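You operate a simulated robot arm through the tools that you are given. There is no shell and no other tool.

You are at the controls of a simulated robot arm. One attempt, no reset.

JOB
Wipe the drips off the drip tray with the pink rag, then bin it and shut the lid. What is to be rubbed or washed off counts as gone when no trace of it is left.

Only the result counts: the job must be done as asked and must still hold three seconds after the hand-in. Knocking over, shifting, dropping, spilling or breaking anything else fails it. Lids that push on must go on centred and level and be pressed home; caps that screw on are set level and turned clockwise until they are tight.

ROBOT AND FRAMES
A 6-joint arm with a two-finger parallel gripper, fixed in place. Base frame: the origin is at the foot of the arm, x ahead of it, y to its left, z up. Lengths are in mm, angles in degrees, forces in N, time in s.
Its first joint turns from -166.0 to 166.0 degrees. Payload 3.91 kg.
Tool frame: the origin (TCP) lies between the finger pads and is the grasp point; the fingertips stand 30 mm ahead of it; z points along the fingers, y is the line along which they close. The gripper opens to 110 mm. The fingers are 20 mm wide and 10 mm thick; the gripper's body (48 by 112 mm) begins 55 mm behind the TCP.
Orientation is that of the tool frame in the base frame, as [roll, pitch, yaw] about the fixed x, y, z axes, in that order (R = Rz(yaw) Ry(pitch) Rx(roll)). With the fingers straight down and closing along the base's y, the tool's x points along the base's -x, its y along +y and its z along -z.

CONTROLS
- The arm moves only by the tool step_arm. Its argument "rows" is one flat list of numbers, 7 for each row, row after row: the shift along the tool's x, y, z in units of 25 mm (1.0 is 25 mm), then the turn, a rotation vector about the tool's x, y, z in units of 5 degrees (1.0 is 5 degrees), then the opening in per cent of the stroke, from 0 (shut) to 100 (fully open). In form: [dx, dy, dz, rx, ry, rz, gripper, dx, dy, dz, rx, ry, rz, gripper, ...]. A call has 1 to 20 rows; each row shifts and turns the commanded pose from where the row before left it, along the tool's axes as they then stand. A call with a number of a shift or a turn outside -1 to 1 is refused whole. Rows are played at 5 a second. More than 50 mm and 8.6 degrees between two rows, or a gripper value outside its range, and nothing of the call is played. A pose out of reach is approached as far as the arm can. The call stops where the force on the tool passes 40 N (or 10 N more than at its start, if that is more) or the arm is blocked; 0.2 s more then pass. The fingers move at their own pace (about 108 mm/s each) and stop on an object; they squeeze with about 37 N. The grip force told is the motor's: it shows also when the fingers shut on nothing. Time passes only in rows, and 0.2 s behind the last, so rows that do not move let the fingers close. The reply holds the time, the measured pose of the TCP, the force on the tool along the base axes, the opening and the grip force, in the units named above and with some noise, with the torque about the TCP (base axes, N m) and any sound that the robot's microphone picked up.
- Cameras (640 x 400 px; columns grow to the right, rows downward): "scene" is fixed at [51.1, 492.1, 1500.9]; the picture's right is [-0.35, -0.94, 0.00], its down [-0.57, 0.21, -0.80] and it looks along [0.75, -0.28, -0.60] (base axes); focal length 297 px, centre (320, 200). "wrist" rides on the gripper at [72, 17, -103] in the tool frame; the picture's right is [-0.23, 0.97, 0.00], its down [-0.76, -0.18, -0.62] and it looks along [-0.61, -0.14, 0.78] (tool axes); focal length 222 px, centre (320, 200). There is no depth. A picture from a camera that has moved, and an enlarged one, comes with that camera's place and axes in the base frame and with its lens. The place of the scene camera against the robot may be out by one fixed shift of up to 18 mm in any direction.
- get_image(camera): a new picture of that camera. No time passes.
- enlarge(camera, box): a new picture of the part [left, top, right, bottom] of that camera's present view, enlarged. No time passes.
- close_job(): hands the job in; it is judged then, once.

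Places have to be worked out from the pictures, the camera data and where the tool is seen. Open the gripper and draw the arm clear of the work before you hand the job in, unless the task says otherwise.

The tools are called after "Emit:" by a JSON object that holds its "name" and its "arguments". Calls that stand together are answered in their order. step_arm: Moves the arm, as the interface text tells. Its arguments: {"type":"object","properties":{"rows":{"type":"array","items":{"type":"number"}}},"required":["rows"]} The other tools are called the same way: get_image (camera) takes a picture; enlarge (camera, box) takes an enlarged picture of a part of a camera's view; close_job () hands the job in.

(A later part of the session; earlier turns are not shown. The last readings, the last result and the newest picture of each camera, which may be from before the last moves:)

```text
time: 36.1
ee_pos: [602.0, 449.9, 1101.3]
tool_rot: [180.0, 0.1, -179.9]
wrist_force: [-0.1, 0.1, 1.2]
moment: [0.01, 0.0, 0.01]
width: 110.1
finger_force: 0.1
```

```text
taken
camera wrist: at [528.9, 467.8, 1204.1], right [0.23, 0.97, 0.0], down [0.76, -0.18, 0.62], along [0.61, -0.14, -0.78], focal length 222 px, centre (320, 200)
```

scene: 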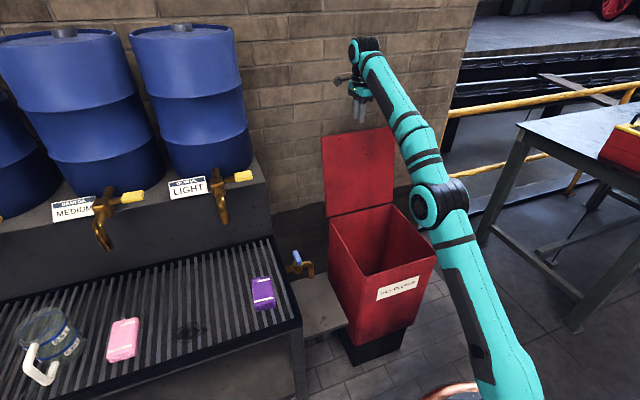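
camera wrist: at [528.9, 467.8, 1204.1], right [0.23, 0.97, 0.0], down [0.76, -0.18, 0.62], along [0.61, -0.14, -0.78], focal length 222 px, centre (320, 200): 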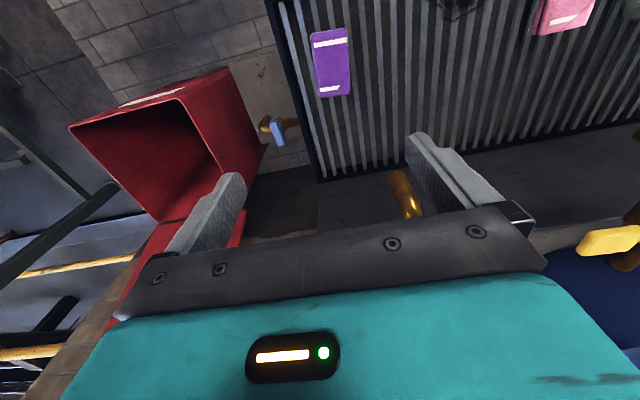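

I'll go to a viewing pose over the front of the tray near (430, 740, 980).

Emit:
{"name": "step_arm", "arguments": {"rows": [0.573, 0.967, 0.403, 0, 0, 0, 100, 0.573, 0.967, 0.403, 0, 0, 0, 100, 0.573, 0.967, 0.403, 0, 0, 0, 100, 0.573, 0.967, 0.403, 0, 0, 0, 100, 0.573, 0.967, 0.403, 0, 0, 0, 100, 0.573, 0.967, 0.403, 0, 0, 0, 100, 0.573, 0.967, 0.403, 0, 0, 0, 100, 0.573, 0.967, 0.403, 0, 0, 0, 100, 0.573, 0.967, 0.403, 0, 0, 0, 100, 0.573, 0.967, 0.403, 0, 0, 0, 100, 0.573, 0.967, 0.403, 0, 0, 0, 100, 0.573, 0.967, 0.403, 0, 0, 0, 100]}}

Emit:
{"name": "get_image", "arguments": {"camera": "wrist"}}

Emit:
{"name": "get_image", "arguments": {"camera": "scene"}}

```text
time: 38.7
ee_pos: [430.3, 740.1, 979.4]
tool_rot: [180.0, 0.1, -180.0]
wrist_force: [0.8, -0.8, 0.6]
moment: [0.03, -0.01, 0.0]
width: 110.0
finger_force: 0.0
```

```text
taken
camera wrist: at [357.6, 758.5, 1081.9], right [0.23, 0.97, 0.0], down [0.76, -0.18, 0.62], along [0.61, -0.14, -0.78], focal length 222 px, centre (320, 200)
```

wrist: 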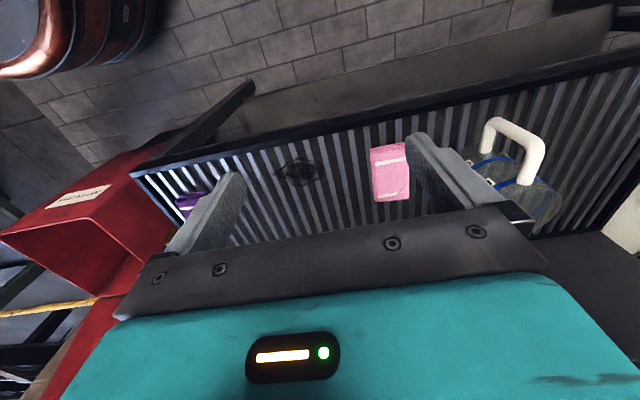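

```text
taken
```

scene: 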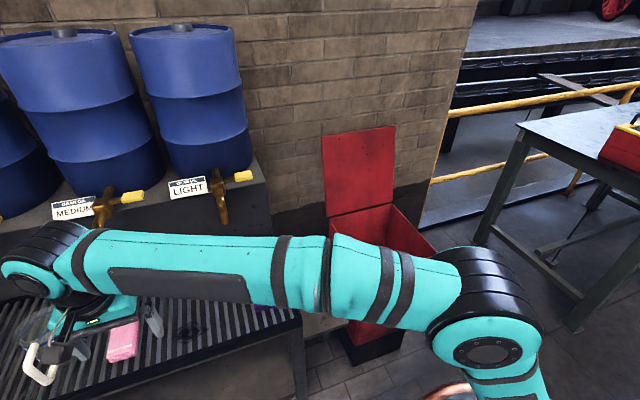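

The drip patch and both rags show here. I'll enlarge to measure them.

Emit:
{"name": "enlarge", "arguments": {"camera": "wrist", "box": [240, 120, 440, 240]}}

Emit:
{"name": "enlarge", "arguments": {"camera": "wrist", "box": [120, 60, 640, 260]}}

```text
3.20 times, centred on (340, 180) of wrist
camera zoom: at [357.6, 758.5, 1081.9], right [0.23, 0.97, 0.0], down [0.76, -0.18, 0.62], along [0.61, -0.14, -0.78], focal length 711 px, centre (256, 264)
```

zoom: 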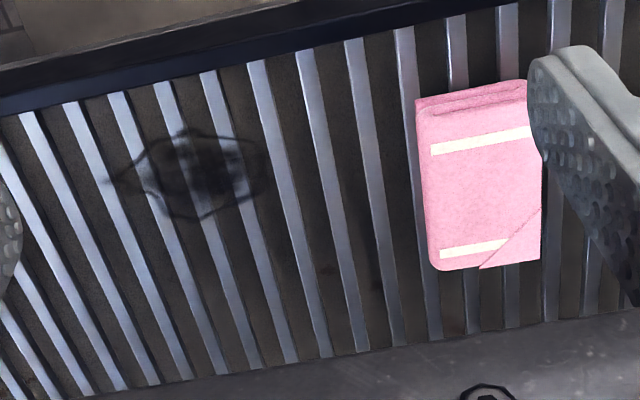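

```text
1.23 times, centred on (380, 160) of wrist
camera zoom: at [357.6, 758.5, 1081.9], right [0.23, 0.97, 0.0], down [0.76, -0.18, 0.62], along [0.61, -0.14, -0.78], focal length 273 px, centre (246, 249)
```

zoom: 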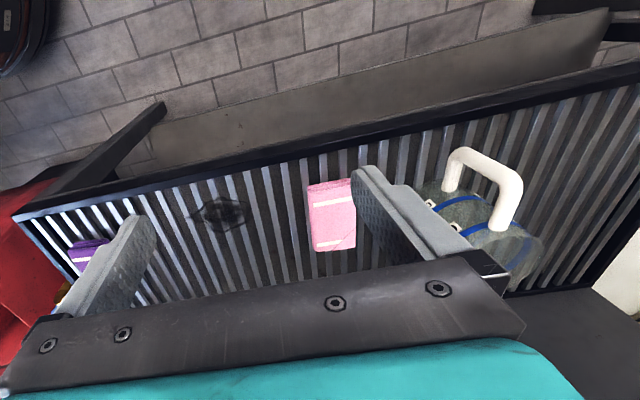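

The rag spans about x 510–608, y 797–850, and the stain about x 505–556, y 643–722, with the jug just beyond y≈885. I'll narrow the fingers and move nearer for a second view to get the heights right.

Emit:
{"name": "step_arm", "arguments": {"rows": [-0.9, 0.75, 0.5, 0, 0, 0, 70, -0.9, 0.75, 0.5, 0, 0, 0, 70, -0.9, 0.75, 0.5, 0, 0, 0, 70, -0.9, 0.75, 0.5, 0, 0, 0, 70]}}

Emit:
{"name": "get_image", "arguments": {"camera": "wrist"}}

Emit:
{"name": "enlarge", "arguments": {"camera": "wrist", "box": [220, 40, 420, 200]}}

Emit:
{"name": "enlarge", "arguments": {"camera": "scene", "box": [0, 240, 240, 390]}}

```text
time: 39.7
ee_pos: [519.1, 813.2, 930.3]
tool_rot: [179.9, 0.2, -179.9]
wrist_force: [0.1, 0.1, 0.5]
moment: [0.05, -0.01, 0.06]
width: 76.9
finger_force: 0.2
```

```text
taken
camera wrist: at [447.3, 830.4, 1033.0], right [0.23, 0.97, 0.0], down [0.76, -0.18, 0.62], along [0.61, -0.14, -0.78], focal length 222 px, centre (320, 200)
```

wrist: 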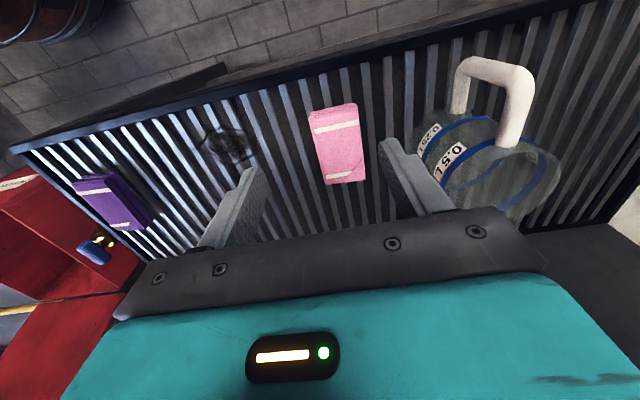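

```text
2.50 times, centred on (320, 120) of wrist
camera zoom: at [447.3, 830.4, 1033.0], right [0.23, 0.97, 0.0], down [0.76, -0.18, 0.62], along [0.61, -0.14, -0.78], focal length 555 px, centre (320, 400)
```

zoom: 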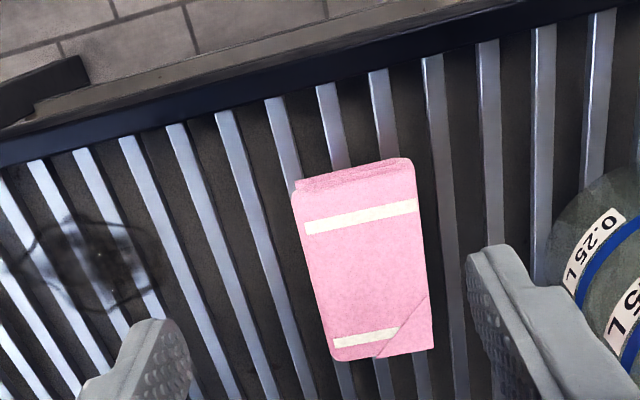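

```text
2.67 times, centred on (120, 315) of scene
camera zoom: at [51.1, 492.1, 1500.9], right [-0.35, -0.94, 0.0], down [-0.57, 0.21, -0.8], along [0.75, -0.28, -0.6], focal length 792 px, centre (853, -107)
```

zoom: 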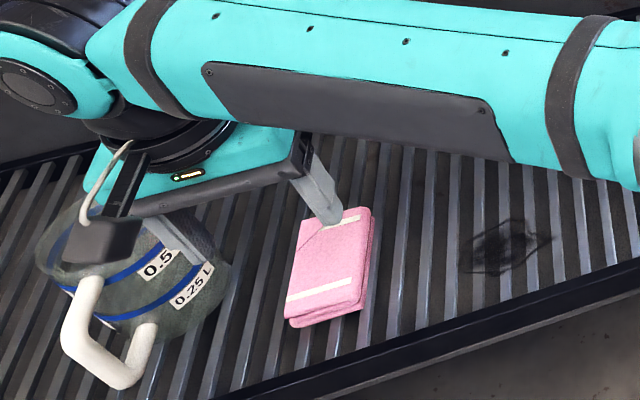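

Triangulating the two views puts the slat tops at about z 757 and the rag top at about 777, with the rag at x 522–622, y 799–853. I'll hover lower over its near half at (550, 826, 860) to check.

Emit:
{"name": "step_arm", "arguments": {"rows": [-0.413, 0.173, 0.933, 0, 0, 0, 70, -0.413, 0.173, 0.933, 0, 0, 0, 70, -0.413, 0.173, 0.933, 0, 0, 0, 70, 0, 0, 0, 0, 0, 0, 70]}}

Emit:
{"name": "get_image", "arguments": {"camera": "wrist"}}

Emit:
{"name": "enlarge", "arguments": {"camera": "wrist", "box": [180, 0, 440, 200]}}

```text
time: 40.7
ee_pos: [553.2, 825.3, 858.4]
tool_rot: [-179.9, 0.1, -180.0]
wrist_force: [0.2, -0.1, 0.1]
moment: [-0.03, 0.04, -0.02]
width: 76.8
finger_force: 0.1
```

```text
taken
camera wrist: at [479.8, 844.7, 960.8], right [0.23, 0.97, 0.0], down [0.76, -0.18, 0.62], along [0.61, -0.14, -0.78], focal length 222 px, centre (320, 200)
```

wrist: 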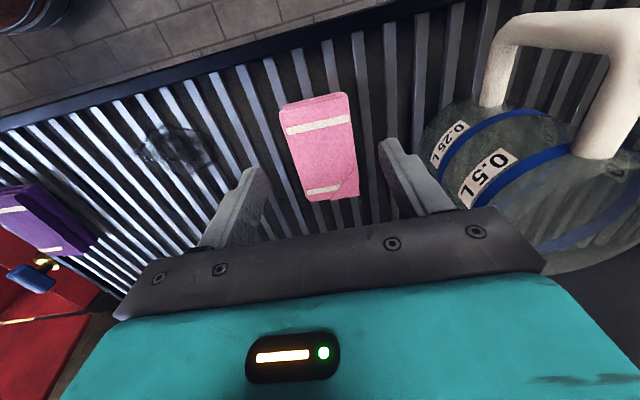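

```text
2.00 times, centred on (310, 100) of wrist
camera zoom: at [479.8, 844.7, 960.8], right [0.23, 0.97, 0.0], down [0.76, -0.18, 0.62], along [0.61, -0.14, -0.78], focal length 444 px, centre (340, 400)
```

zoom: 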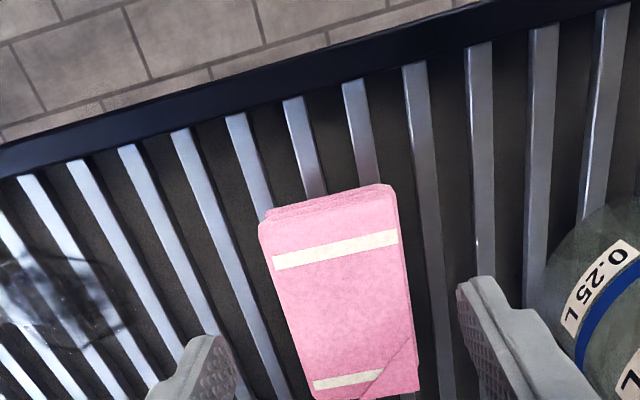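

The rag top comes out at z≈779, centre about (571, 826). I'll centre over it and come down to z≈822, just above the rag, to see whether that reach is available.

Emit:
{"name": "step_arm", "arguments": {"rows": [-0.36, 0.02, 0.5, 0, 0, 0, 70, -0.36, 0.02, 0.5, 0, 0, 0, 70, 0, 0, 0.45, 0, 0, 0, 70, 0, 0, 0, 0, 0, 0, 70]}}

Emit:
{"name": "get_image", "arguments": {"camera": "wrist"}}

Emit:
{"name": "enlarge", "arguments": {"camera": "scene", "box": [0, 240, 240, 390]}}

```text
time: 41.7
ee_pos: [570.4, 828.0, 822.4]
tool_rot: [180.0, 0.2, -179.9]
wrist_force: [0.9, 0.4, -0.1]
moment: [0.01, 0.02, 0.0]
width: 77.1
finger_force: 0.0
```

```text
taken
camera wrist: at [497.4, 846.5, 926.3], right [0.23, 0.97, 0.0], down [0.76, -0.18, 0.62], along [0.61, -0.14, -0.78], focal length 222 px, centre (320, 200)
```

wrist: 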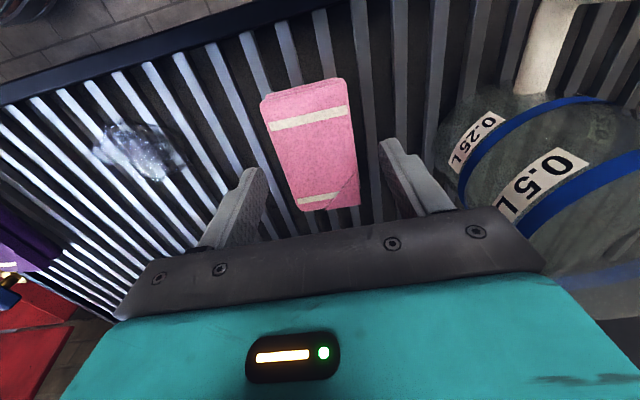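

```text
2.67 times, centred on (120, 315) of scene
camera zoom: at [51.1, 492.1, 1500.9], right [-0.35, -0.94, 0.0], down [-0.57, 0.21, -0.8], along [0.75, -0.28, -0.6], focal length 792 px, centre (853, -107)
```

zoom: 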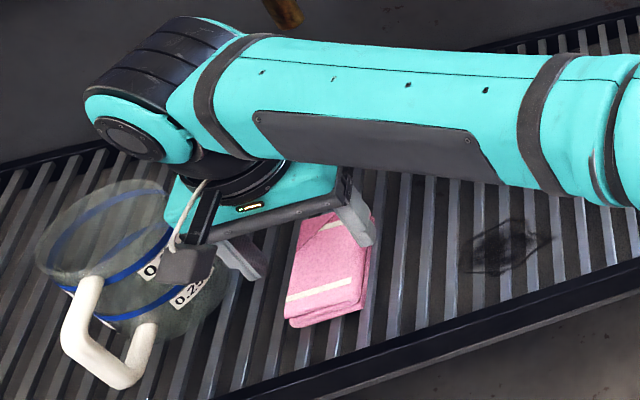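

Reach is fine and the rag is centred between the fingers, with about 30 mm to the jug. I'll descend to z≈796 and check the force.

Emit:
{"name": "step_arm", "arguments": {"rows": [-0.1, -0.03, 0.4, 0, 0, 0, 70, 0, 0, 0.4, 0, 0, 0, 70, 0, 0, 0.25, 0, 0, 0, 70, 0, 0, 0, 0, 0, 0, 70]}}

Emit:
{"name": "get_image", "arguments": {"camera": "wrist"}}

Emit:
{"name": "enlarge", "arguments": {"camera": "scene", "box": [0, 240, 240, 390]}}

```text
time: 42.7
ee_pos: [572.5, 828.5, 796.6]
tool_rot: [-180.0, 0.2, 179.9]
wrist_force: [-0.5, 0.0, -0.2]
moment: [0.02, -0.02, -0.02]
width: 77.0
finger_force: 0.1
```

```text
taken
camera wrist: at [499.7, 845.5, 900.1], right [0.23, 0.97, 0.0], down [0.76, -0.18, 0.62], along [0.61, -0.14, -0.78], focal length 222 px, centre (320, 200)
```

wrist: 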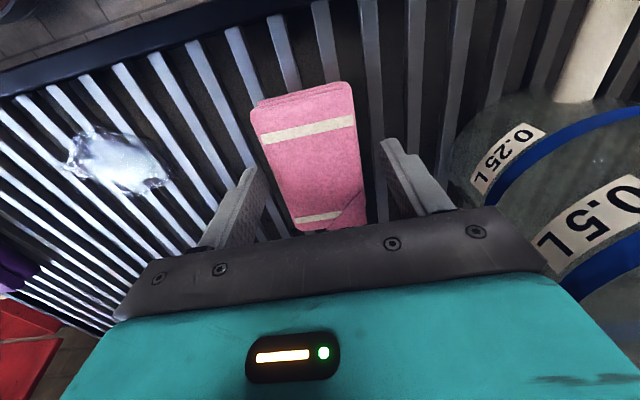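

```text
2.67 times, centred on (120, 315) of scene
camera zoom: at [51.1, 492.1, 1500.9], right [-0.35, -0.94, 0.0], down [-0.57, 0.21, -0.8], along [0.75, -0.28, -0.6], focal length 792 px, centre (853, -107)
```

zoom: 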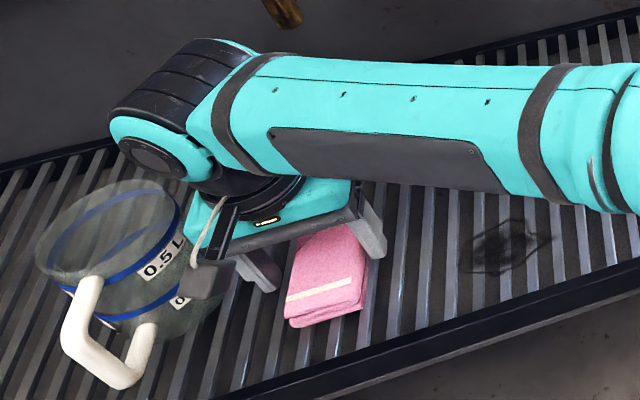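

No contact yet at tip height ≈767. I'll lower a few more mm gently, watching for contact with the slats.

Emit:
{"name": "step_arm", "arguments": {"rows": [0, 0, 0.08, 0, 0, 0, 70, 0, 0, 0.08, 0, 0, 0, 70, 0, 0, 0, 0, 0, 0, 70]}}

```text
time: 43.5
ee_pos: [572.5, 828.7, 794.3]
tool_rot: [-179.9, 0.0, -180.0]
wrist_force: [-0.2, 0.0, 0.3]
moment: [0.02, 0.01, -0.01]
width: 77.3
finger_force: 0.2
```

Still free. Two more small steps down.

Emit:
{"name": "step_arm", "arguments": {"rows": [0, 0, 0.08, 0, 0, 0, 70, 0, 0, 0.08, 0, 0, 0, 70, 0, 0, 0, 0, 0, 0, 70]}}

```text
time: 44.3
ee_pos: [573.1, 829.5, 788.9]
tool_rot: [-180.0, 0.0, 180.0]
wrist_force: [-0.2, -0.1, -0.3]
moment: [-0.02, -0.03, 0.0]
width: 76.8
finger_force: 0.2
```

No contact at tip height ≈760. Let me look closely at the fingertips relative to the slats and rag.

Emit:
{"name": "enlarge", "arguments": {"camera": "wrist", "box": [180, 60, 480, 260]}}

Emit:
{"name": "enlarge", "arguments": {"camera": "scene", "box": [60, 290, 180, 370]}}

```text
2.00 times, centred on (330, 160) of wrist
camera zoom: at [499.9, 845.6, 891.5], right [0.23, 0.97, 0.0], down [0.76, -0.18, 0.62], along [0.61, -0.14, -0.78], focal length 444 px, centre (300, 280)
```

zoom: 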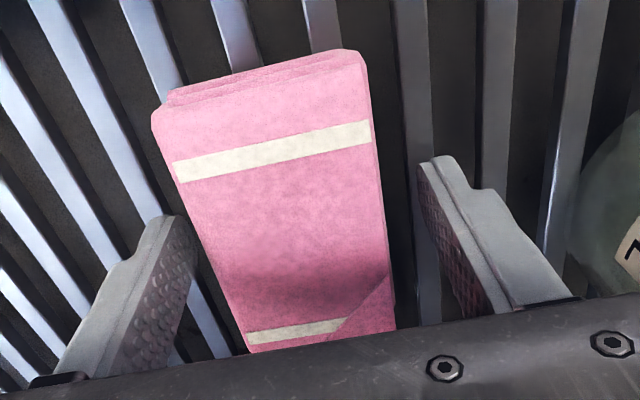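

```text
5.00 times, centred on (120, 330) of scene
camera zoom: at [51.1, 492.1, 1500.9], right [-0.35, -0.94, 0.0], down [-0.57, 0.21, -0.8], along [0.75, -0.28, -0.6], focal length 1484 px, centre (1320, -450)
```

zoom: 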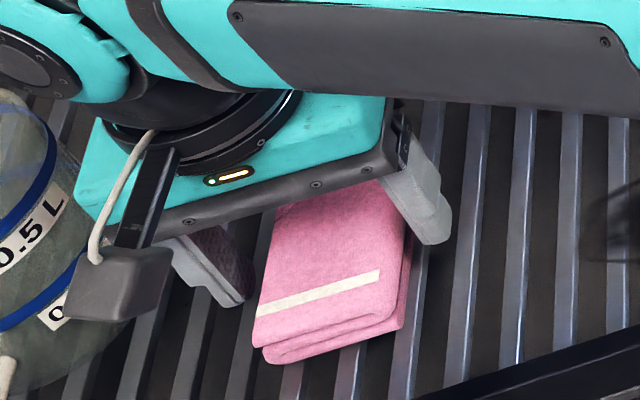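

The fingers straddle the rag well. To leave the rag's lower side protruding below the fingertips for wiping (and stay above the slats), I'll raise 6 mm and close on it.

Emit:
{"name": "step_arm", "arguments": {"rows": [0, -0.06, -0.24, 0, 0, 0, 70, 0, 0, 0, 0, 0, 0, 60, 0, 0, 0, 0, 0, 0, 30, 0, 0, 0, 0, 0, 0, 0, 0, 0, 0, 0, 0, 0, 0, 0, 0, 0, 0, 0, 0, 0]}}

Emit:
{"name": "enlarge", "arguments": {"camera": "wrist", "box": [180, 60, 480, 260]}}

Emit:
{"name": "enlarge", "arguments": {"camera": "scene", "box": [60, 290, 180, 370]}}

```text
time: 45.7
ee_pos: [572.2, 826.0, 794.9]
tool_rot: [180.0, 0.1, -179.9]
wrist_force: [0.5, -0.6, 0.3]
moment: [-0.03, 0.0, -0.04]
width: 58.7
finger_force: 37.2
```

```text
2.00 times, centred on (330, 160) of wrist
camera zoom: at [499.8, 844.5, 897.5], right [0.23, 0.97, 0.0], down [0.76, -0.18, 0.62], along [0.61, -0.14, -0.78], focal length 444 px, centre (300, 280)
```

zoom: 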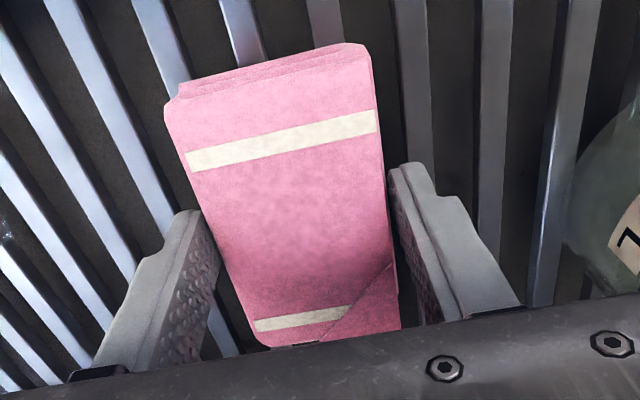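

```text
5.00 times, centred on (120, 330) of scene
camera zoom: at [51.1, 492.1, 1500.9], right [-0.35, -0.94, 0.0], down [-0.57, 0.21, -0.8], along [0.75, -0.28, -0.6], focal length 1484 px, centre (1320, -450)
```

zoom: 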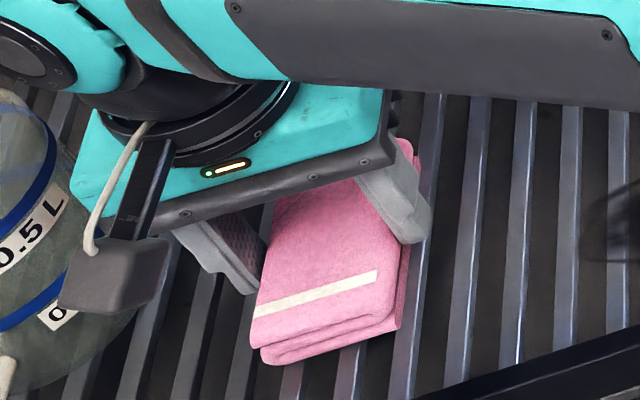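

The rag is held (58.7 mm, 37 N). I'll lift it 25 mm and carry it to the near side of the stain, around (550, 735).

Emit:
{"name": "step_arm", "arguments": {"rows": [0, 0, -0.5, 0, 0, 0, 0, 0, 0, -0.5, 0, 0, 0, 0, 0.22, -0.91, 0, 0, 0, 0, 0, 0.22, -0.91, 0, 0, 0, 0, 0, 0.22, -0.91, 0, 0, 0, 0, 0, 0.22, -0.91, 0, 0, 0, 0, 0, 0, 0, 0, 0, 0, 0, 0]}}

Emit:
{"name": "get_image", "arguments": {"camera": "wrist"}}

Emit:
{"name": "enlarge", "arguments": {"camera": "scene", "box": [40, 250, 280, 400]}}

```text
time: 47.3
ee_pos: [550.3, 737.1, 818.4]
tool_rot: [-180.0, 0.2, 180.0]
wrist_force: [-0.1, 0.2, -0.5]
moment: [0.02, 0.01, 0.0]
width: 58.9
finger_force: 37.2
```

```text
taken
camera wrist: at [477.0, 754.4, 921.6], right [0.23, 0.97, 0.0], down [0.76, -0.18, 0.62], along [0.61, -0.14, -0.78], focal length 222 px, centre (320, 200)
```

wrist: 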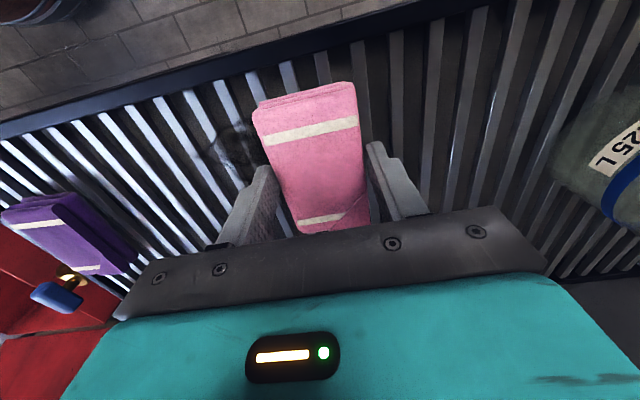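

```text
2.67 times, centred on (160, 325) of scene
camera zoom: at [51.1, 492.1, 1500.9], right [-0.35, -0.94, 0.0], down [-0.57, 0.21, -0.8], along [0.75, -0.28, -0.6], focal length 792 px, centre (747, -133)
```

zoom: 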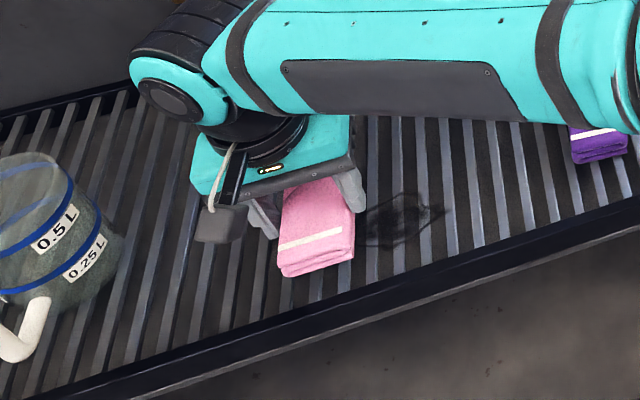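

Rag is held well and the stain is just to the right of it. Lowering to just above contact height.

Emit:
{"name": "step_arm", "arguments": {"rows": [0, 0, 0.4, 0, 0, 0, 0, 0, 0, 0.4, 0, 0, 0, 0, 0, 0, 0.08, 0, 0, 0, 0, 0, 0, 0, 0, 0, 0, 0]}}

```text
time: 48.3
ee_pos: [550.1, 735.7, 798.5]
tool_rot: [180.0, 0.1, -180.0]
wrist_force: [0.7, 0.1, -0.2]
moment: [0.03, 0.02, 0.01]
width: 58.8
finger_force: 36.7
```

No contact yet; stepping down by 1.5 mm at a time.

Emit:
{"name": "step_arm", "arguments": {"rows": [0, 0, 0.06, 0, 0, 0, 0, 0, 0, 0, 0, 0, 0, 0]}}

Emit:
{"name": "step_arm", "arguments": {"rows": [0, 0, 0.06, 0, 0, 0, 0, 0, 0, 0, 0, 0, 0, 0]}}

```text
time: 48.9
ee_pos: [550.8, 736.6, 797.0]
tool_rot: [179.9, 0.1, 179.9]
wrist_force: [-0.1, -0.2, -0.7]
moment: [0.0, 0.03, -0.02]
width: 58.9
finger_force: 37.0
```

```text
time: 49.5
ee_pos: [549.8, 733.8, 795.4]
tool_rot: [180.0, 0.1, -180.0]
wrist_force: [0.3, -0.4, -0.7]
moment: [0.01, 0.0, -0.04]
width: 59.1
finger_force: 36.6
```

Still about at the original rag height (794.9); continuing down in 1 mm steps until the force rises.

Emit:
{"name": "step_arm", "arguments": {"rows": [0, 0, 0.04, 0, 0, 0, 0, 0, 0, 0, 0, 0, 0, 0]}}

Emit:
{"name": "step_arm", "arguments": {"rows": [0, 0, 0.04, 0, 0, 0, 0, 0, 0, 0, 0, 0, 0, 0]}}

```text
time: 50.1
ee_pos: [550.8, 735.4, 795.5]
tool_rot: [-180.0, 0.0, -180.0]
wrist_force: [-0.7, -0.7, -0.1]
moment: [-0.02, 0.01, 0.01]
width: 58.9
finger_force: 36.8
```

```text
time: 50.7
ee_pos: [550.2, 735.6, 795.5]
tool_rot: [-180.0, 0.1, 180.0]
wrist_force: [-0.1, 1.1, 1.9]
moment: [0.09, 0.0, 0.03]
width: 58.9
finger_force: 37.1
```

Force begins to rise (1.9 N): contact with the slats. I'll press a little further to get a firm wiping force.

Emit:
{"name": "step_arm", "arguments": {"rows": [0, 0, 0.03, 0, 0, 0, 0, 0, 0, 0, 0, 0, 0, 0]}}

```text
time: 51.3
ee_pos: [549.2, 735.8, 795.8]
tool_rot: [-180.0, 0.0, -179.9]
wrist_force: [-1.7, -3.8, 14.4]
moment: [-0.27, 0.17, -0.02]
width: 59.1
finger_force: 36.9
```

Contact force is now about 14 N. I'll sweep in −y across the stain, from y≈735 to y≈625.

Emit:
{"name": "step_arm", "arguments": {"rows": [0, -0.4, 0, 0, 0, 0, 0, 0, -0.4, 0, 0, 0, 0, 0, 0, -0.4, 0, 0, 0, 0, 0, 0, -0.4, 0, 0, 0, 0, 0, 0, -0.4, 0, 0, 0, 0, 0, 0, -0.4, 0, 0, 0, 0, 0, 0, -0.4, 0, 0, 0, 0, 0, 0, -0.4, 0, 0, 0, 0, 0, 0, -0.4, 0, 0, 0, 0, 0, 0, -0.4, 0, 0, 0, 0, 0, 0, -0.4, 0, 0, 0, 0, 0]}}

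Emit:
{"name": "get_image", "arguments": {"camera": "wrist"}}

Emit:
{"name": "enlarge", "arguments": {"camera": "scene", "box": [40, 250, 280, 400]}}

```text
time: 53.0
ee_pos: [551.3, 662.2, 795.8]
tool_rot: [180.0, 0.2, 179.9]
wrist_force: [-0.9, 1.0, 9.1]
moment: [-0.13, 0.16, -0.03]
width: 58.9
finger_force: 36.7
stopped in row 8: the force on the tool passed its limit at 42 N (the readings are from after the stop); the commanded pose is now the measured one
```

```text
taken
camera wrist: at [477.7, 679.6, 897.1], right [0.23, 0.97, 0.0], down [0.76, -0.18, 0.63], along [0.61, -0.14, -0.78], focal length 222 px, centre (320, 200)
```

wrist: 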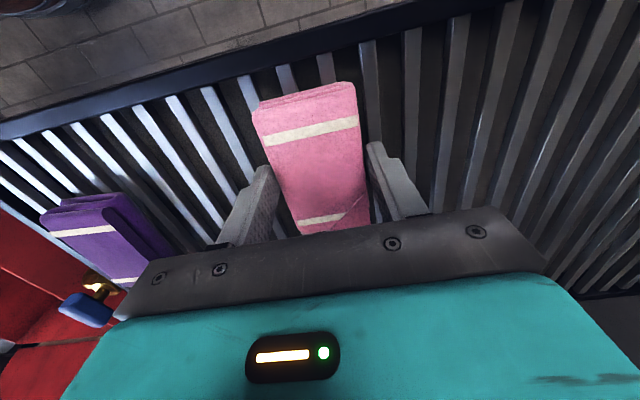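

```text
2.67 times, centred on (160, 325) of scene
camera zoom: at [51.1, 492.1, 1500.9], right [-0.35, -0.94, 0.0], down [-0.57, 0.21, -0.8], along [0.75, -0.28, -0.6], focal length 792 px, centre (747, -133)
```

zoom: 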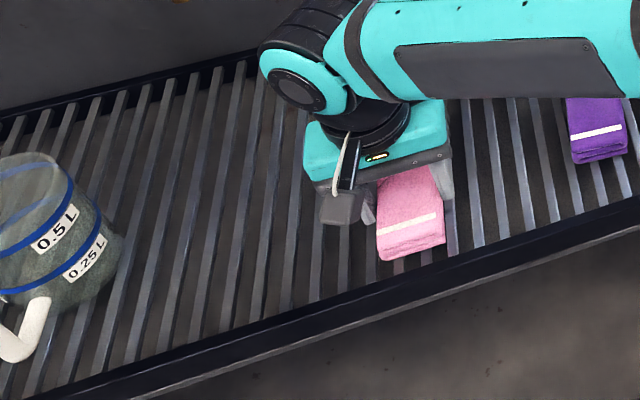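

The left half of the stain already looks gone. A momentary force peak stopped the sweep at y≈662; I'll continue with slightly lighter pressure.

Emit:
{"name": "step_arm", "arguments": {"rows": [0, -0.3, -0.01, 0, 0, 0, 0, 0, -0.3, 0, 0, 0, 0, 0, 0, -0.3, 0, 0, 0, 0, 0, 0, -0.3, 0, 0, 0, 0, 0, 0, -0.3, 0, 0, 0, 0, 0, 0, -0.3, 0, 0, 0, 0, 0, 0, 0, 0, 0, 0, 0, 0]}}

Emit:
{"name": "get_image", "arguments": {"camera": "wrist"}}

Emit:
{"name": "enlarge", "arguments": {"camera": "scene", "box": [40, 250, 280, 400]}}

```text
time: 54.6
ee_pos: [550.0, 618.7, 793.4]
tool_rot: [180.0, 0.1, -179.9]
wrist_force: [-1.8, 3.3, 13.1]
moment: [0.13, -0.05, 0.05]
width: 59.1
finger_force: 36.8
```

```text
taken
camera wrist: at [477.2, 635.1, 897.0], right [0.23, 0.97, 0.0], down [0.76, -0.18, 0.62], along [0.61, -0.14, -0.78], focal length 222 px, centre (320, 200)
```

wrist: 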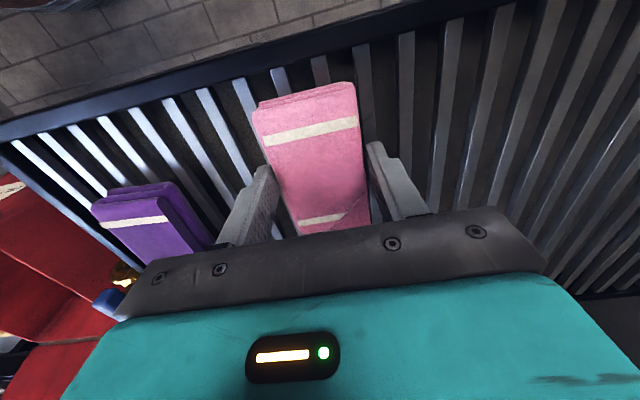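

```text
2.67 times, centred on (160, 325) of scene
camera zoom: at [51.1, 492.1, 1500.9], right [-0.35, -0.94, 0.0], down [-0.57, 0.21, -0.8], along [0.75, -0.28, -0.6], focal length 792 px, centre (747, -133)
```

zoom: 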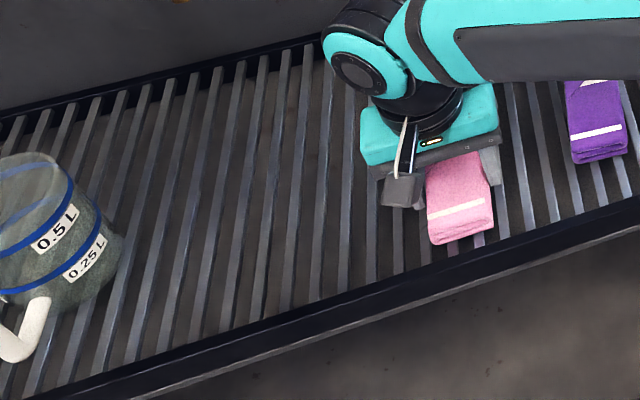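

The patch looks wiped away. I'll make a return pass at x≈543 to be sure, then lift and inspect.

Emit:
{"name": "step_arm", "arguments": {"rows": [0.28, 0.3, 0, 0, 0, 0, 0, 0, 0.3, 0, 0, 0, 0, 0, 0, 0.3, 0, 0, 0, 0, 0, 0, 0.3, 0, 0, 0, 0, 0, 0, 0.3, 0, 0, 0, 0, 0, 0, 0.3, 0, 0, 0, 0, 0, 0, 0.3, 0, 0, 0, 0, 0, 0, 0.3, 0, 0, 0, 0, 0, 0, 0.3, 0, 0, 0, 0, 0, 0, 0.3, 0, 0, 0, 0, 0, 0, 0.3, 0, 0, 0, 0, 0, 0, 0.3, 0, 0, 0, 0, 0, 0, 0.3, 0, 0, 0, 0, 0, 0, 0.3, 0, 0, 0, 0, 0, 0, 0.3, 0, 0, 0, 0, 0]}}

Emit:
{"name": "get_image", "arguments": {"camera": "wrist"}}

Emit:
{"name": "enlarge", "arguments": {"camera": "scene", "box": [80, 270, 240, 370]}}

```text
time: 57.8
ee_pos: [543.4, 730.8, 794.3]
tool_rot: [180.0, 0.1, -179.9]
wrist_force: [-0.6, -4.0, 11.9]
moment: [-0.13, 0.01, 0.05]
width: 58.9
finger_force: 36.8
```

```text
taken
camera wrist: at [469.6, 748.1, 896.8], right [0.23, 0.97, 0.0], down [0.76, -0.18, 0.62], along [0.61, -0.14, -0.78], focal length 222 px, centre (320, 200)
```

wrist: 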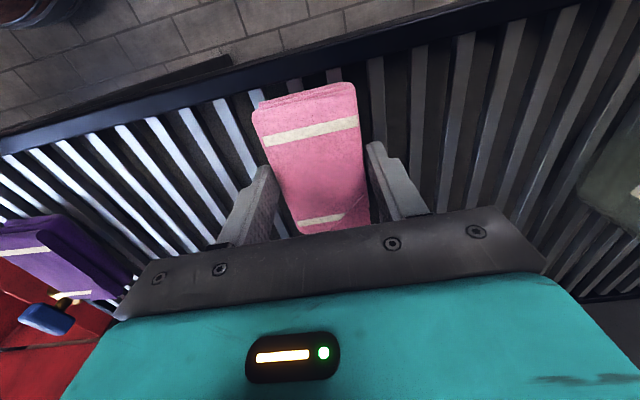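

```text
4.00 times, centred on (160, 320) of scene
camera zoom: at [51.1, 492.1, 1500.9], right [-0.35, -0.94, 0.0], down [-0.57, 0.21, -0.8], along [0.75, -0.28, -0.6], focal length 1188 px, centre (960, -280)
```

zoom: 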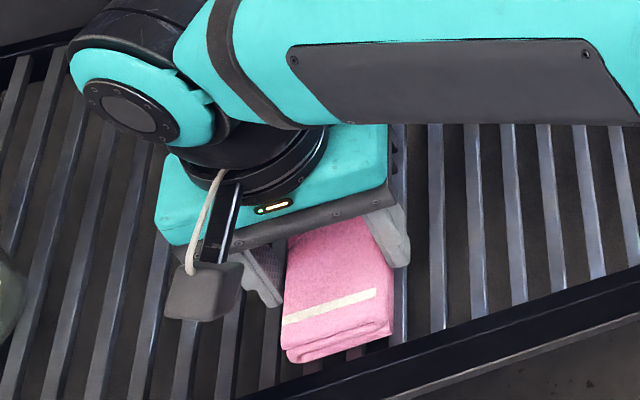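

No stain visible in the exposed part. I'll lift the rag and move aside to inspect the whole patch area.

Emit:
{"name": "step_arm", "arguments": {"rows": [0, 0, -0.8, 0, 0, 0, 0, -0.17, 0.84, -0.4, 0, 0, 0, 0, -0.17, 0.84, -0.4, 0, 0, 0, 0, -0.17, 0.84, -0.4, 0, 0, 0, 0, -0.17, 0.84, -0.4, 0, 0, 0, 0, 0, 0, 0, 0, 0, 0, 0]}}

Emit:
{"name": "get_image", "arguments": {"camera": "wrist"}}

Emit:
{"name": "enlarge", "arguments": {"camera": "wrist", "box": [60, 60, 280, 220]}}

Emit:
{"name": "enlarge", "arguments": {"camera": "scene", "box": [130, 270, 290, 370]}}

```text
time: 59.2
ee_pos: [560.6, 815.1, 854.3]
tool_rot: [-180.0, 0.1, -180.0]
wrist_force: [-0.4, -0.4, -0.4]
moment: [0.01, 0.01, -0.02]
width: 59.0
finger_force: 36.9
```

```text
taken
camera wrist: at [487.4, 832.7, 956.5], right [0.23, 0.97, 0.0], down [0.76, -0.18, 0.62], along [0.61, -0.14, -0.78], focal length 222 px, centre (320, 200)
```

wrist: 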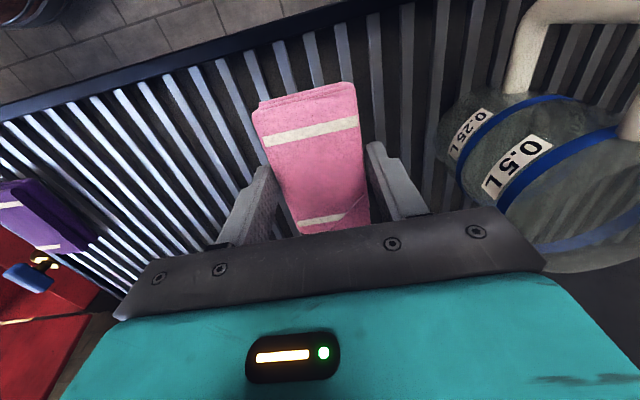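

```text
2.50 times, centred on (170, 140) of wrist
camera zoom: at [487.4, 832.7, 956.5], right [0.23, 0.97, 0.0], down [0.76, -0.18, 0.62], along [0.61, -0.14, -0.78], focal length 555 px, centre (695, 350)
```

zoom: 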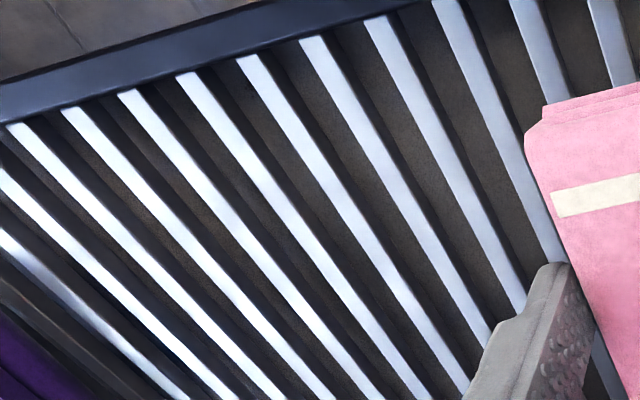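

```text
4.00 times, centred on (210, 320) of scene
camera zoom: at [51.1, 492.1, 1500.9], right [-0.35, -0.94, 0.0], down [-0.57, 0.21, -0.8], along [0.75, -0.28, -0.6], focal length 1188 px, centre (760, -280)
```

zoom: 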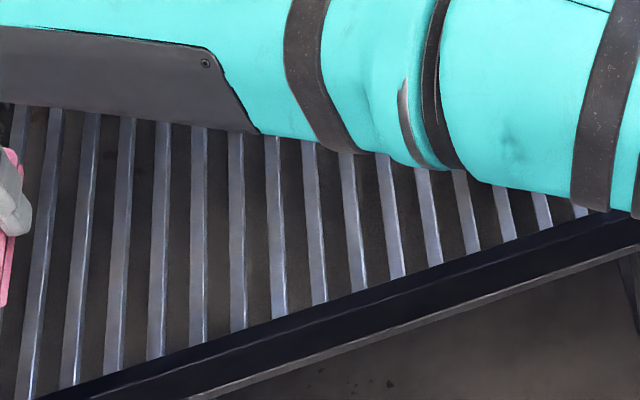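

The patch is entirely gone from both views. Now I'll raise the rag and carry it toward the bin, keeping clear of the taps.

Emit:
{"name": "step_arm", "arguments": {"rows": [0.4, -0.3, -1, 0, 0, 0, 0, 0.4, -0.5, -1, 0, 0, 0, 0, 0.4, -0.8, -1, 0, 0, 0, 0, 0.4, -1, -1, 0, 0, 0, 0, 0.4, -1, -1, 0, 0, 0, 0, 0.4, -1, -1, 0, 0, 0, 0, 0, -1, 0, 0, 0, 0, 0, 0, -1, 0, 0, 0, 0, 0, 0, -1, 0, 0, 0, 0, 0, 0, -1, 0, 0, 0, 0, 0, 0, -1, 0, 0, 0, 0, 0, 0, -1, 0, 0, 0, 0, 0, 0, -1, 0, 0, 0, 0, 0, 0, -1, 0, 0, 0, 0, 0, 0, -1, 0, 0, 0, 0, 0, 0, -1, 0, 0, 0, 0, 0, 0, -1, 0, 0, 0, 0, 0, 0, -1, 0, 0, 0, 0, 0, 0, -1, 0, 0, 0, 0, 0, 0, -1, 0, 0, 0, 0, 0]}}

Emit:
{"name": "get_image", "arguments": {"camera": "scene"}}

Emit:
{"name": "get_image", "arguments": {"camera": "wrist"}}

```text
time: 63.4
ee_pos: [500.1, 350.2, 1001.9]
tool_rot: [-180.0, 0.1, -179.9]
wrist_force: [0.1, 0.2, -0.5]
moment: [0.04, 0.0, 0.0]
width: 59.0
finger_force: 37.5
```

```text
taken
```

scene: 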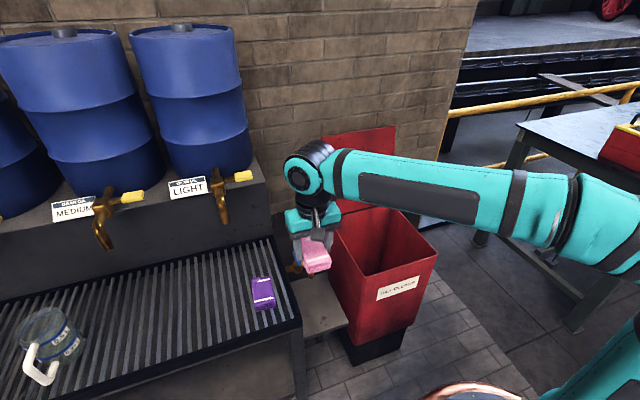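

```text
taken
camera wrist: at [427.2, 366.9, 1104.6], right [0.23, 0.97, 0.0], down [0.76, -0.18, 0.62], along [0.61, -0.14, -0.78], focal length 222 px, centre (320, 200)
```

wrist: 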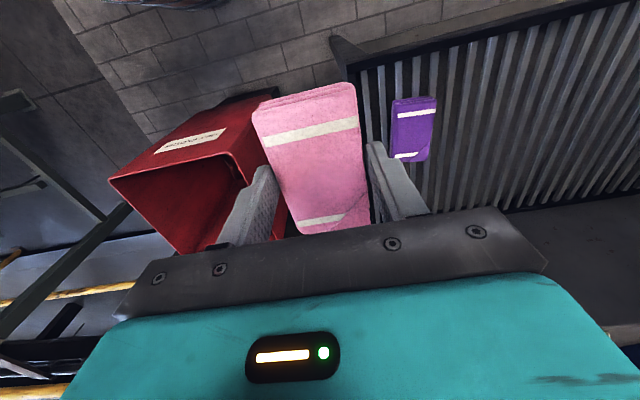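

The whole tray is now visible; I'll enlarge it to check for any other drips or traces before binning the rag.

Emit:
{"name": "enlarge", "arguments": {"camera": "scene", "box": [80, 230, 310, 390]}}

Emit:
{"name": "enlarge", "arguments": {"camera": "scene", "box": [110, 280, 260, 370]}}

Emit:
{"name": "enlarge", "arguments": {"camera": "scene", "box": [0, 230, 160, 400]}}

```text
2.50 times, centred on (195, 310) of scene
camera zoom: at [51.1, 492.1, 1500.9], right [-0.35, -0.94, 0.0], down [-0.57, 0.21, -0.8], along [0.75, -0.28, -0.6], focal length 742 px, centre (632, -75)
```

zoom: 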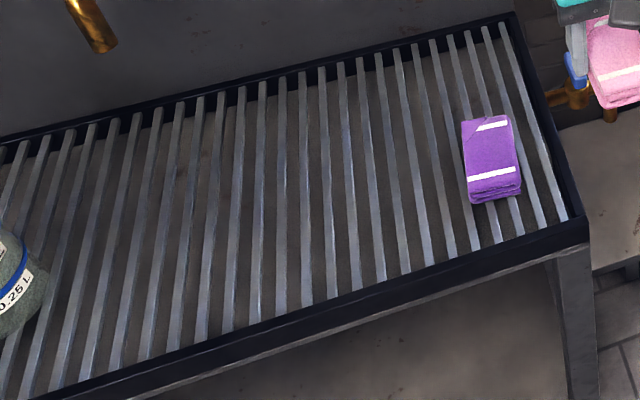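

```text
4.27 times, centred on (185, 325) of scene
camera zoom: at [51.1, 492.1, 1500.9], right [-0.35, -0.94, 0.0], down [-0.57, 0.21, -0.8], along [0.75, -0.28, -0.6], focal length 1267 px, centre (896, -333)
```

zoom: 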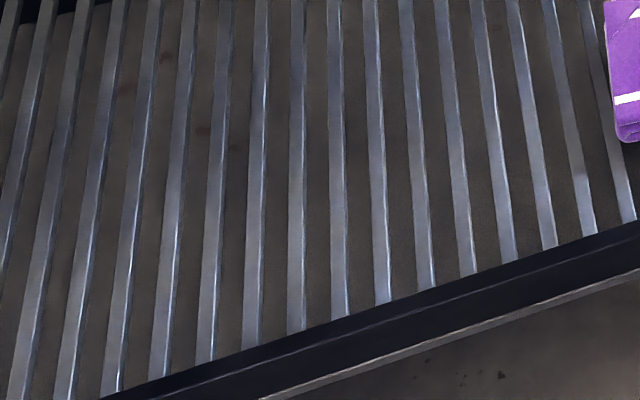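

```text
2.35 times, centred on (80, 315) of scene
camera zoom: at [51.1, 492.1, 1500.9], right [-0.35, -0.94, 0.0], down [-0.57, 0.21, -0.8], along [0.75, -0.28, -0.6], focal length 699 px, centre (885, -71)
```

zoom: 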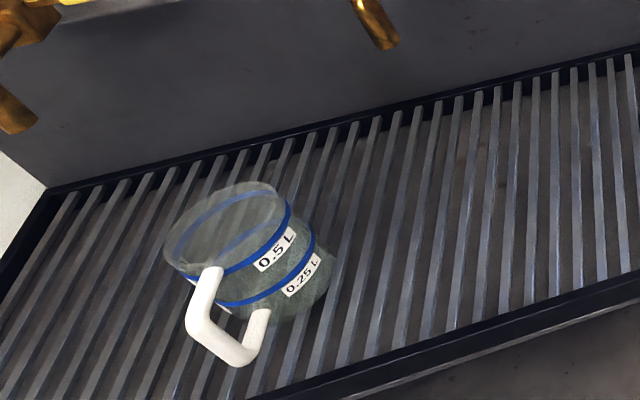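

The tray is clean (only rust texture in the pan below the slats remains, as before). Now I'll carry the rag over the bin opening at about (740, 0).

Emit:
{"name": "step_arm", "arguments": {"rows": [-0.686, -1, 0, 0, 0, 0, 0, -0.686, -1, 0, 0, 0, 0, 0, -0.686, -1, 0, 0, 0, 0, 0, -0.686, -1, 0, 0, 0, 0, 0, -0.686, -1, 0, 0, 0, 0, 0, -0.686, -1, 0, 0, 0, 0, 0, -0.686, -1, 0, 0, 0, 0, 0, -0.686, -1, 0, 0, 0, 0, 0, -0.686, -1, 0, 0, 0, 0, 0, -0.686, -1, 0, 0, 0, 0, 0, -0.686, -1, 0, 0, 0, 0, 0, -0.686, -1, 0, 0, 0, 0, 0, -0.686, -1, 0, 0, 0, 0, 0, -0.686, -1, 0, 0, 0, 0, 0]}}

Emit:
{"name": "get_image", "arguments": {"camera": "scene"}}

Emit:
{"name": "get_image", "arguments": {"camera": "wrist"}}

```text
time: 66.4
ee_pos: [743.3, 1.0, 1002.0]
tool_rot: [180.0, 0.1, -179.9]
wrist_force: [-0.5, 0.6, -0.7]
moment: [-0.03, 0.03, 0.03]
width: 58.6
finger_force: 36.8
```

```text
taken
```

scene: 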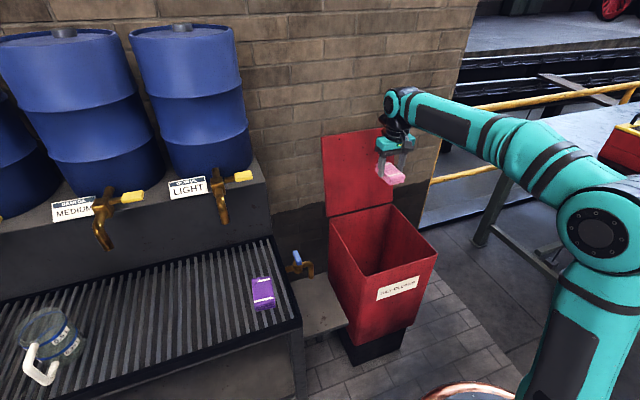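

```text
taken
camera wrist: at [668.7, 18.4, 1104.9], right [0.23, 0.97, 0.0], down [0.76, -0.18, 0.62], along [0.61, -0.14, -0.78], focal length 222 px, centre (320, 200)
```

wrist: 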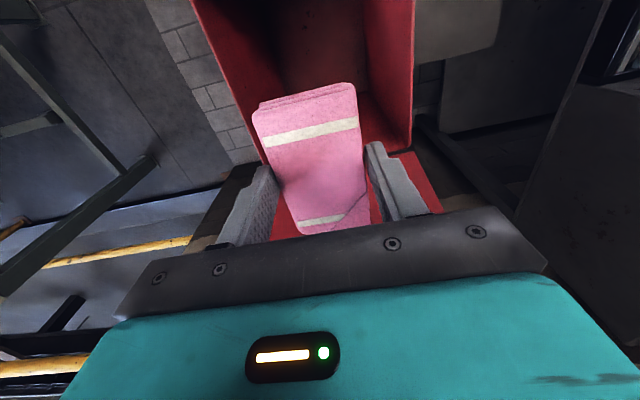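

Centred over the opening. Lowering into the bin in two stages.

Emit:
{"name": "step_arm", "arguments": {"rows": [0, 0, 1, 0, 0, 0, 0, 0, 0, 1, 0, 0, 0, 0, 0, 0, 1, 0, 0, 0, 0, 0, 0, 1, 0, 0, 0, 0, 0, 0, 1, 0, 0, 0, 0, 0, 0, 1, 0, 0, 0, 0, 0, 0, 1, 0, 0, 0, 0, 0, 0, 1, 0, 0, 0, 0, 0, 0, 1, 0, 0, 0, 0]}}

Emit:
{"name": "get_image", "arguments": {"camera": "scene"}}

Emit:
{"name": "get_image", "arguments": {"camera": "wrist"}}

```text
time: 68.4
ee_pos: [740.0, -0.2, 778.0]
tool_rot: [179.9, 0.2, 179.9]
wrist_force: [0.5, 0.0, -0.2]
moment: [-0.01, 0.01, -0.01]
width: 58.9
finger_force: 37.0
```

```text
taken
```

scene: 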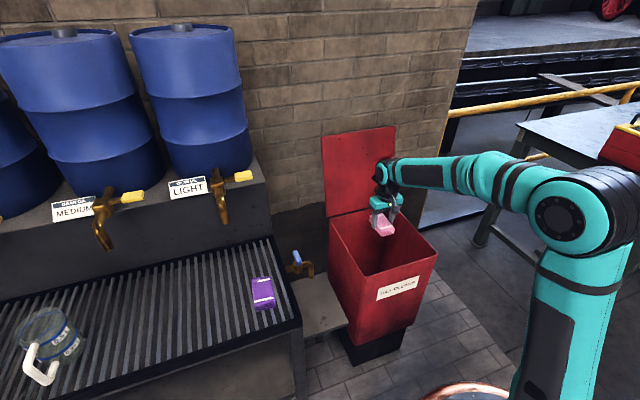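

```text
taken
camera wrist: at [667.2, 16.6, 881.5], right [0.23, 0.97, 0.0], down [0.76, -0.18, 0.63], along [0.61, -0.14, -0.78], focal length 222 px, centre (320, 200)
```

wrist: 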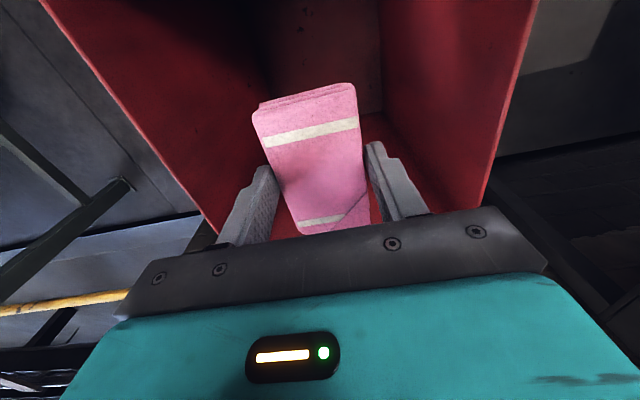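

Continuing down about 125 mm so the rag is well below the rim.

Emit:
{"name": "step_arm", "arguments": {"rows": [0, 0, 1, 0, 0, 0, 0, 0, 0, 1, 0, 0, 0, 0, 0, 0, 1, 0, 0, 0, 0, 0, 0, 1, 0, 0, 0, 0, 0, 0, 0.8, 0, 0, 0, 0, 0, 0, 0, 0, 0, 0, 0]}}

Emit:
{"name": "get_image", "arguments": {"camera": "scene"}}

Emit:
{"name": "get_image", "arguments": {"camera": "wrist"}}

```text
time: 69.8
ee_pos: [741.1, -0.3, 659.5]
tool_rot: [179.8, 0.1, -180.0]
wrist_force: [0.4, -0.1, -0.3]
moment: [0.05, 0.01, -0.01]
width: 58.8
finger_force: 37.2
```

```text
taken
```

scene: 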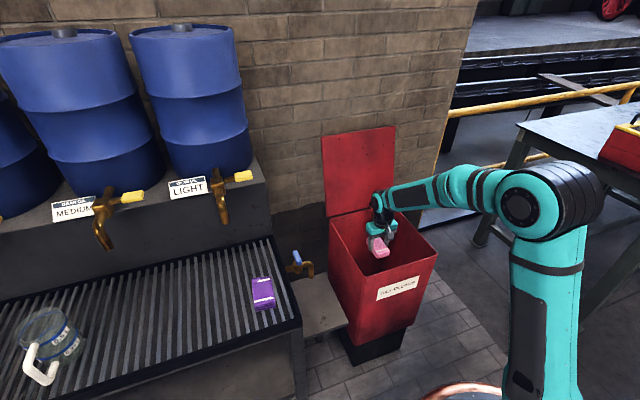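

```text
taken
camera wrist: at [668.1, 17.1, 762.1], right [0.23, 0.97, 0.0], down [0.76, -0.18, 0.62], along [0.61, -0.14, -0.78], focal length 222 px, centre (320, 200)
```

wrist: 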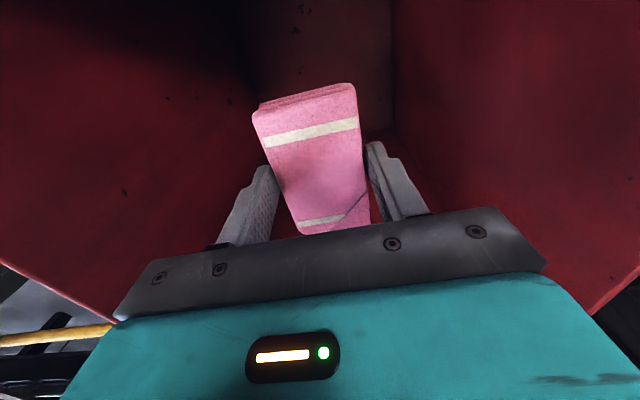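

The rag hangs well inside the bin. I'll open the gripper and let it fall in.

Emit:
{"name": "step_arm", "arguments": {"rows": [0, 0, 0, 0, 0, 0, 100, 0, 0, 0, 0, 0, 0, 100, 0, 0, 0, 0, 0, 0, 100, 0, 0, 0, 0, 0, 0, 100]}}

Emit:
{"name": "get_image", "arguments": {"camera": "wrist"}}

Emit:
{"name": "enlarge", "arguments": {"camera": "scene", "box": [310, 110, 470, 290]}}

```text
time: 70.8
ee_pos: [742.3, -0.3, 659.7]
tool_rot: [179.9, 0.1, 179.9]
wrist_force: [-0.2, 0.2, 1.0]
moment: [0.0, 0.03, 0.01]
width: 109.9
finger_force: 0.0
```

```text
taken
camera wrist: at [668.1, 17.1, 762.1], right [0.23, 0.97, 0.0], down [0.76, -0.18, 0.62], along [0.61, -0.14, -0.78], focal length 222 px, centre (320, 200)
```

wrist: 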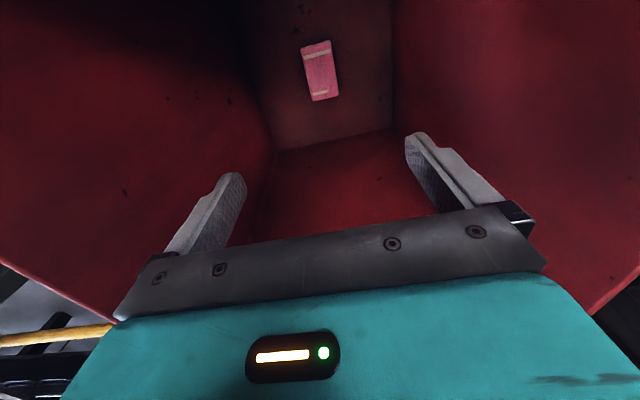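

```text
2.22 times, centred on (390, 200) of scene
camera zoom: at [51.1, 492.1, 1500.9], right [-0.35, -0.94, 0.0], down [-0.57, 0.21, -0.8], along [0.75, -0.28, -0.6], focal length 660 px, centre (164, 200)
```

zoom: 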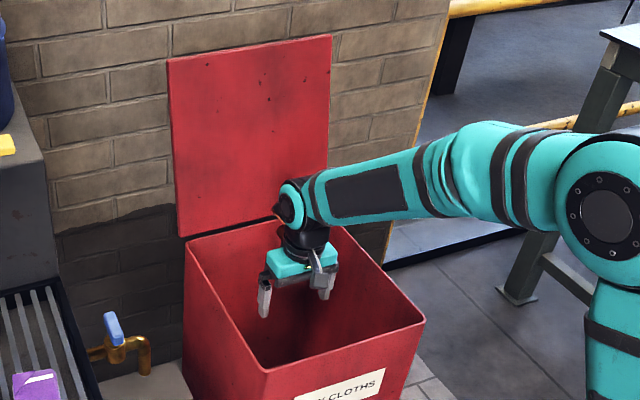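

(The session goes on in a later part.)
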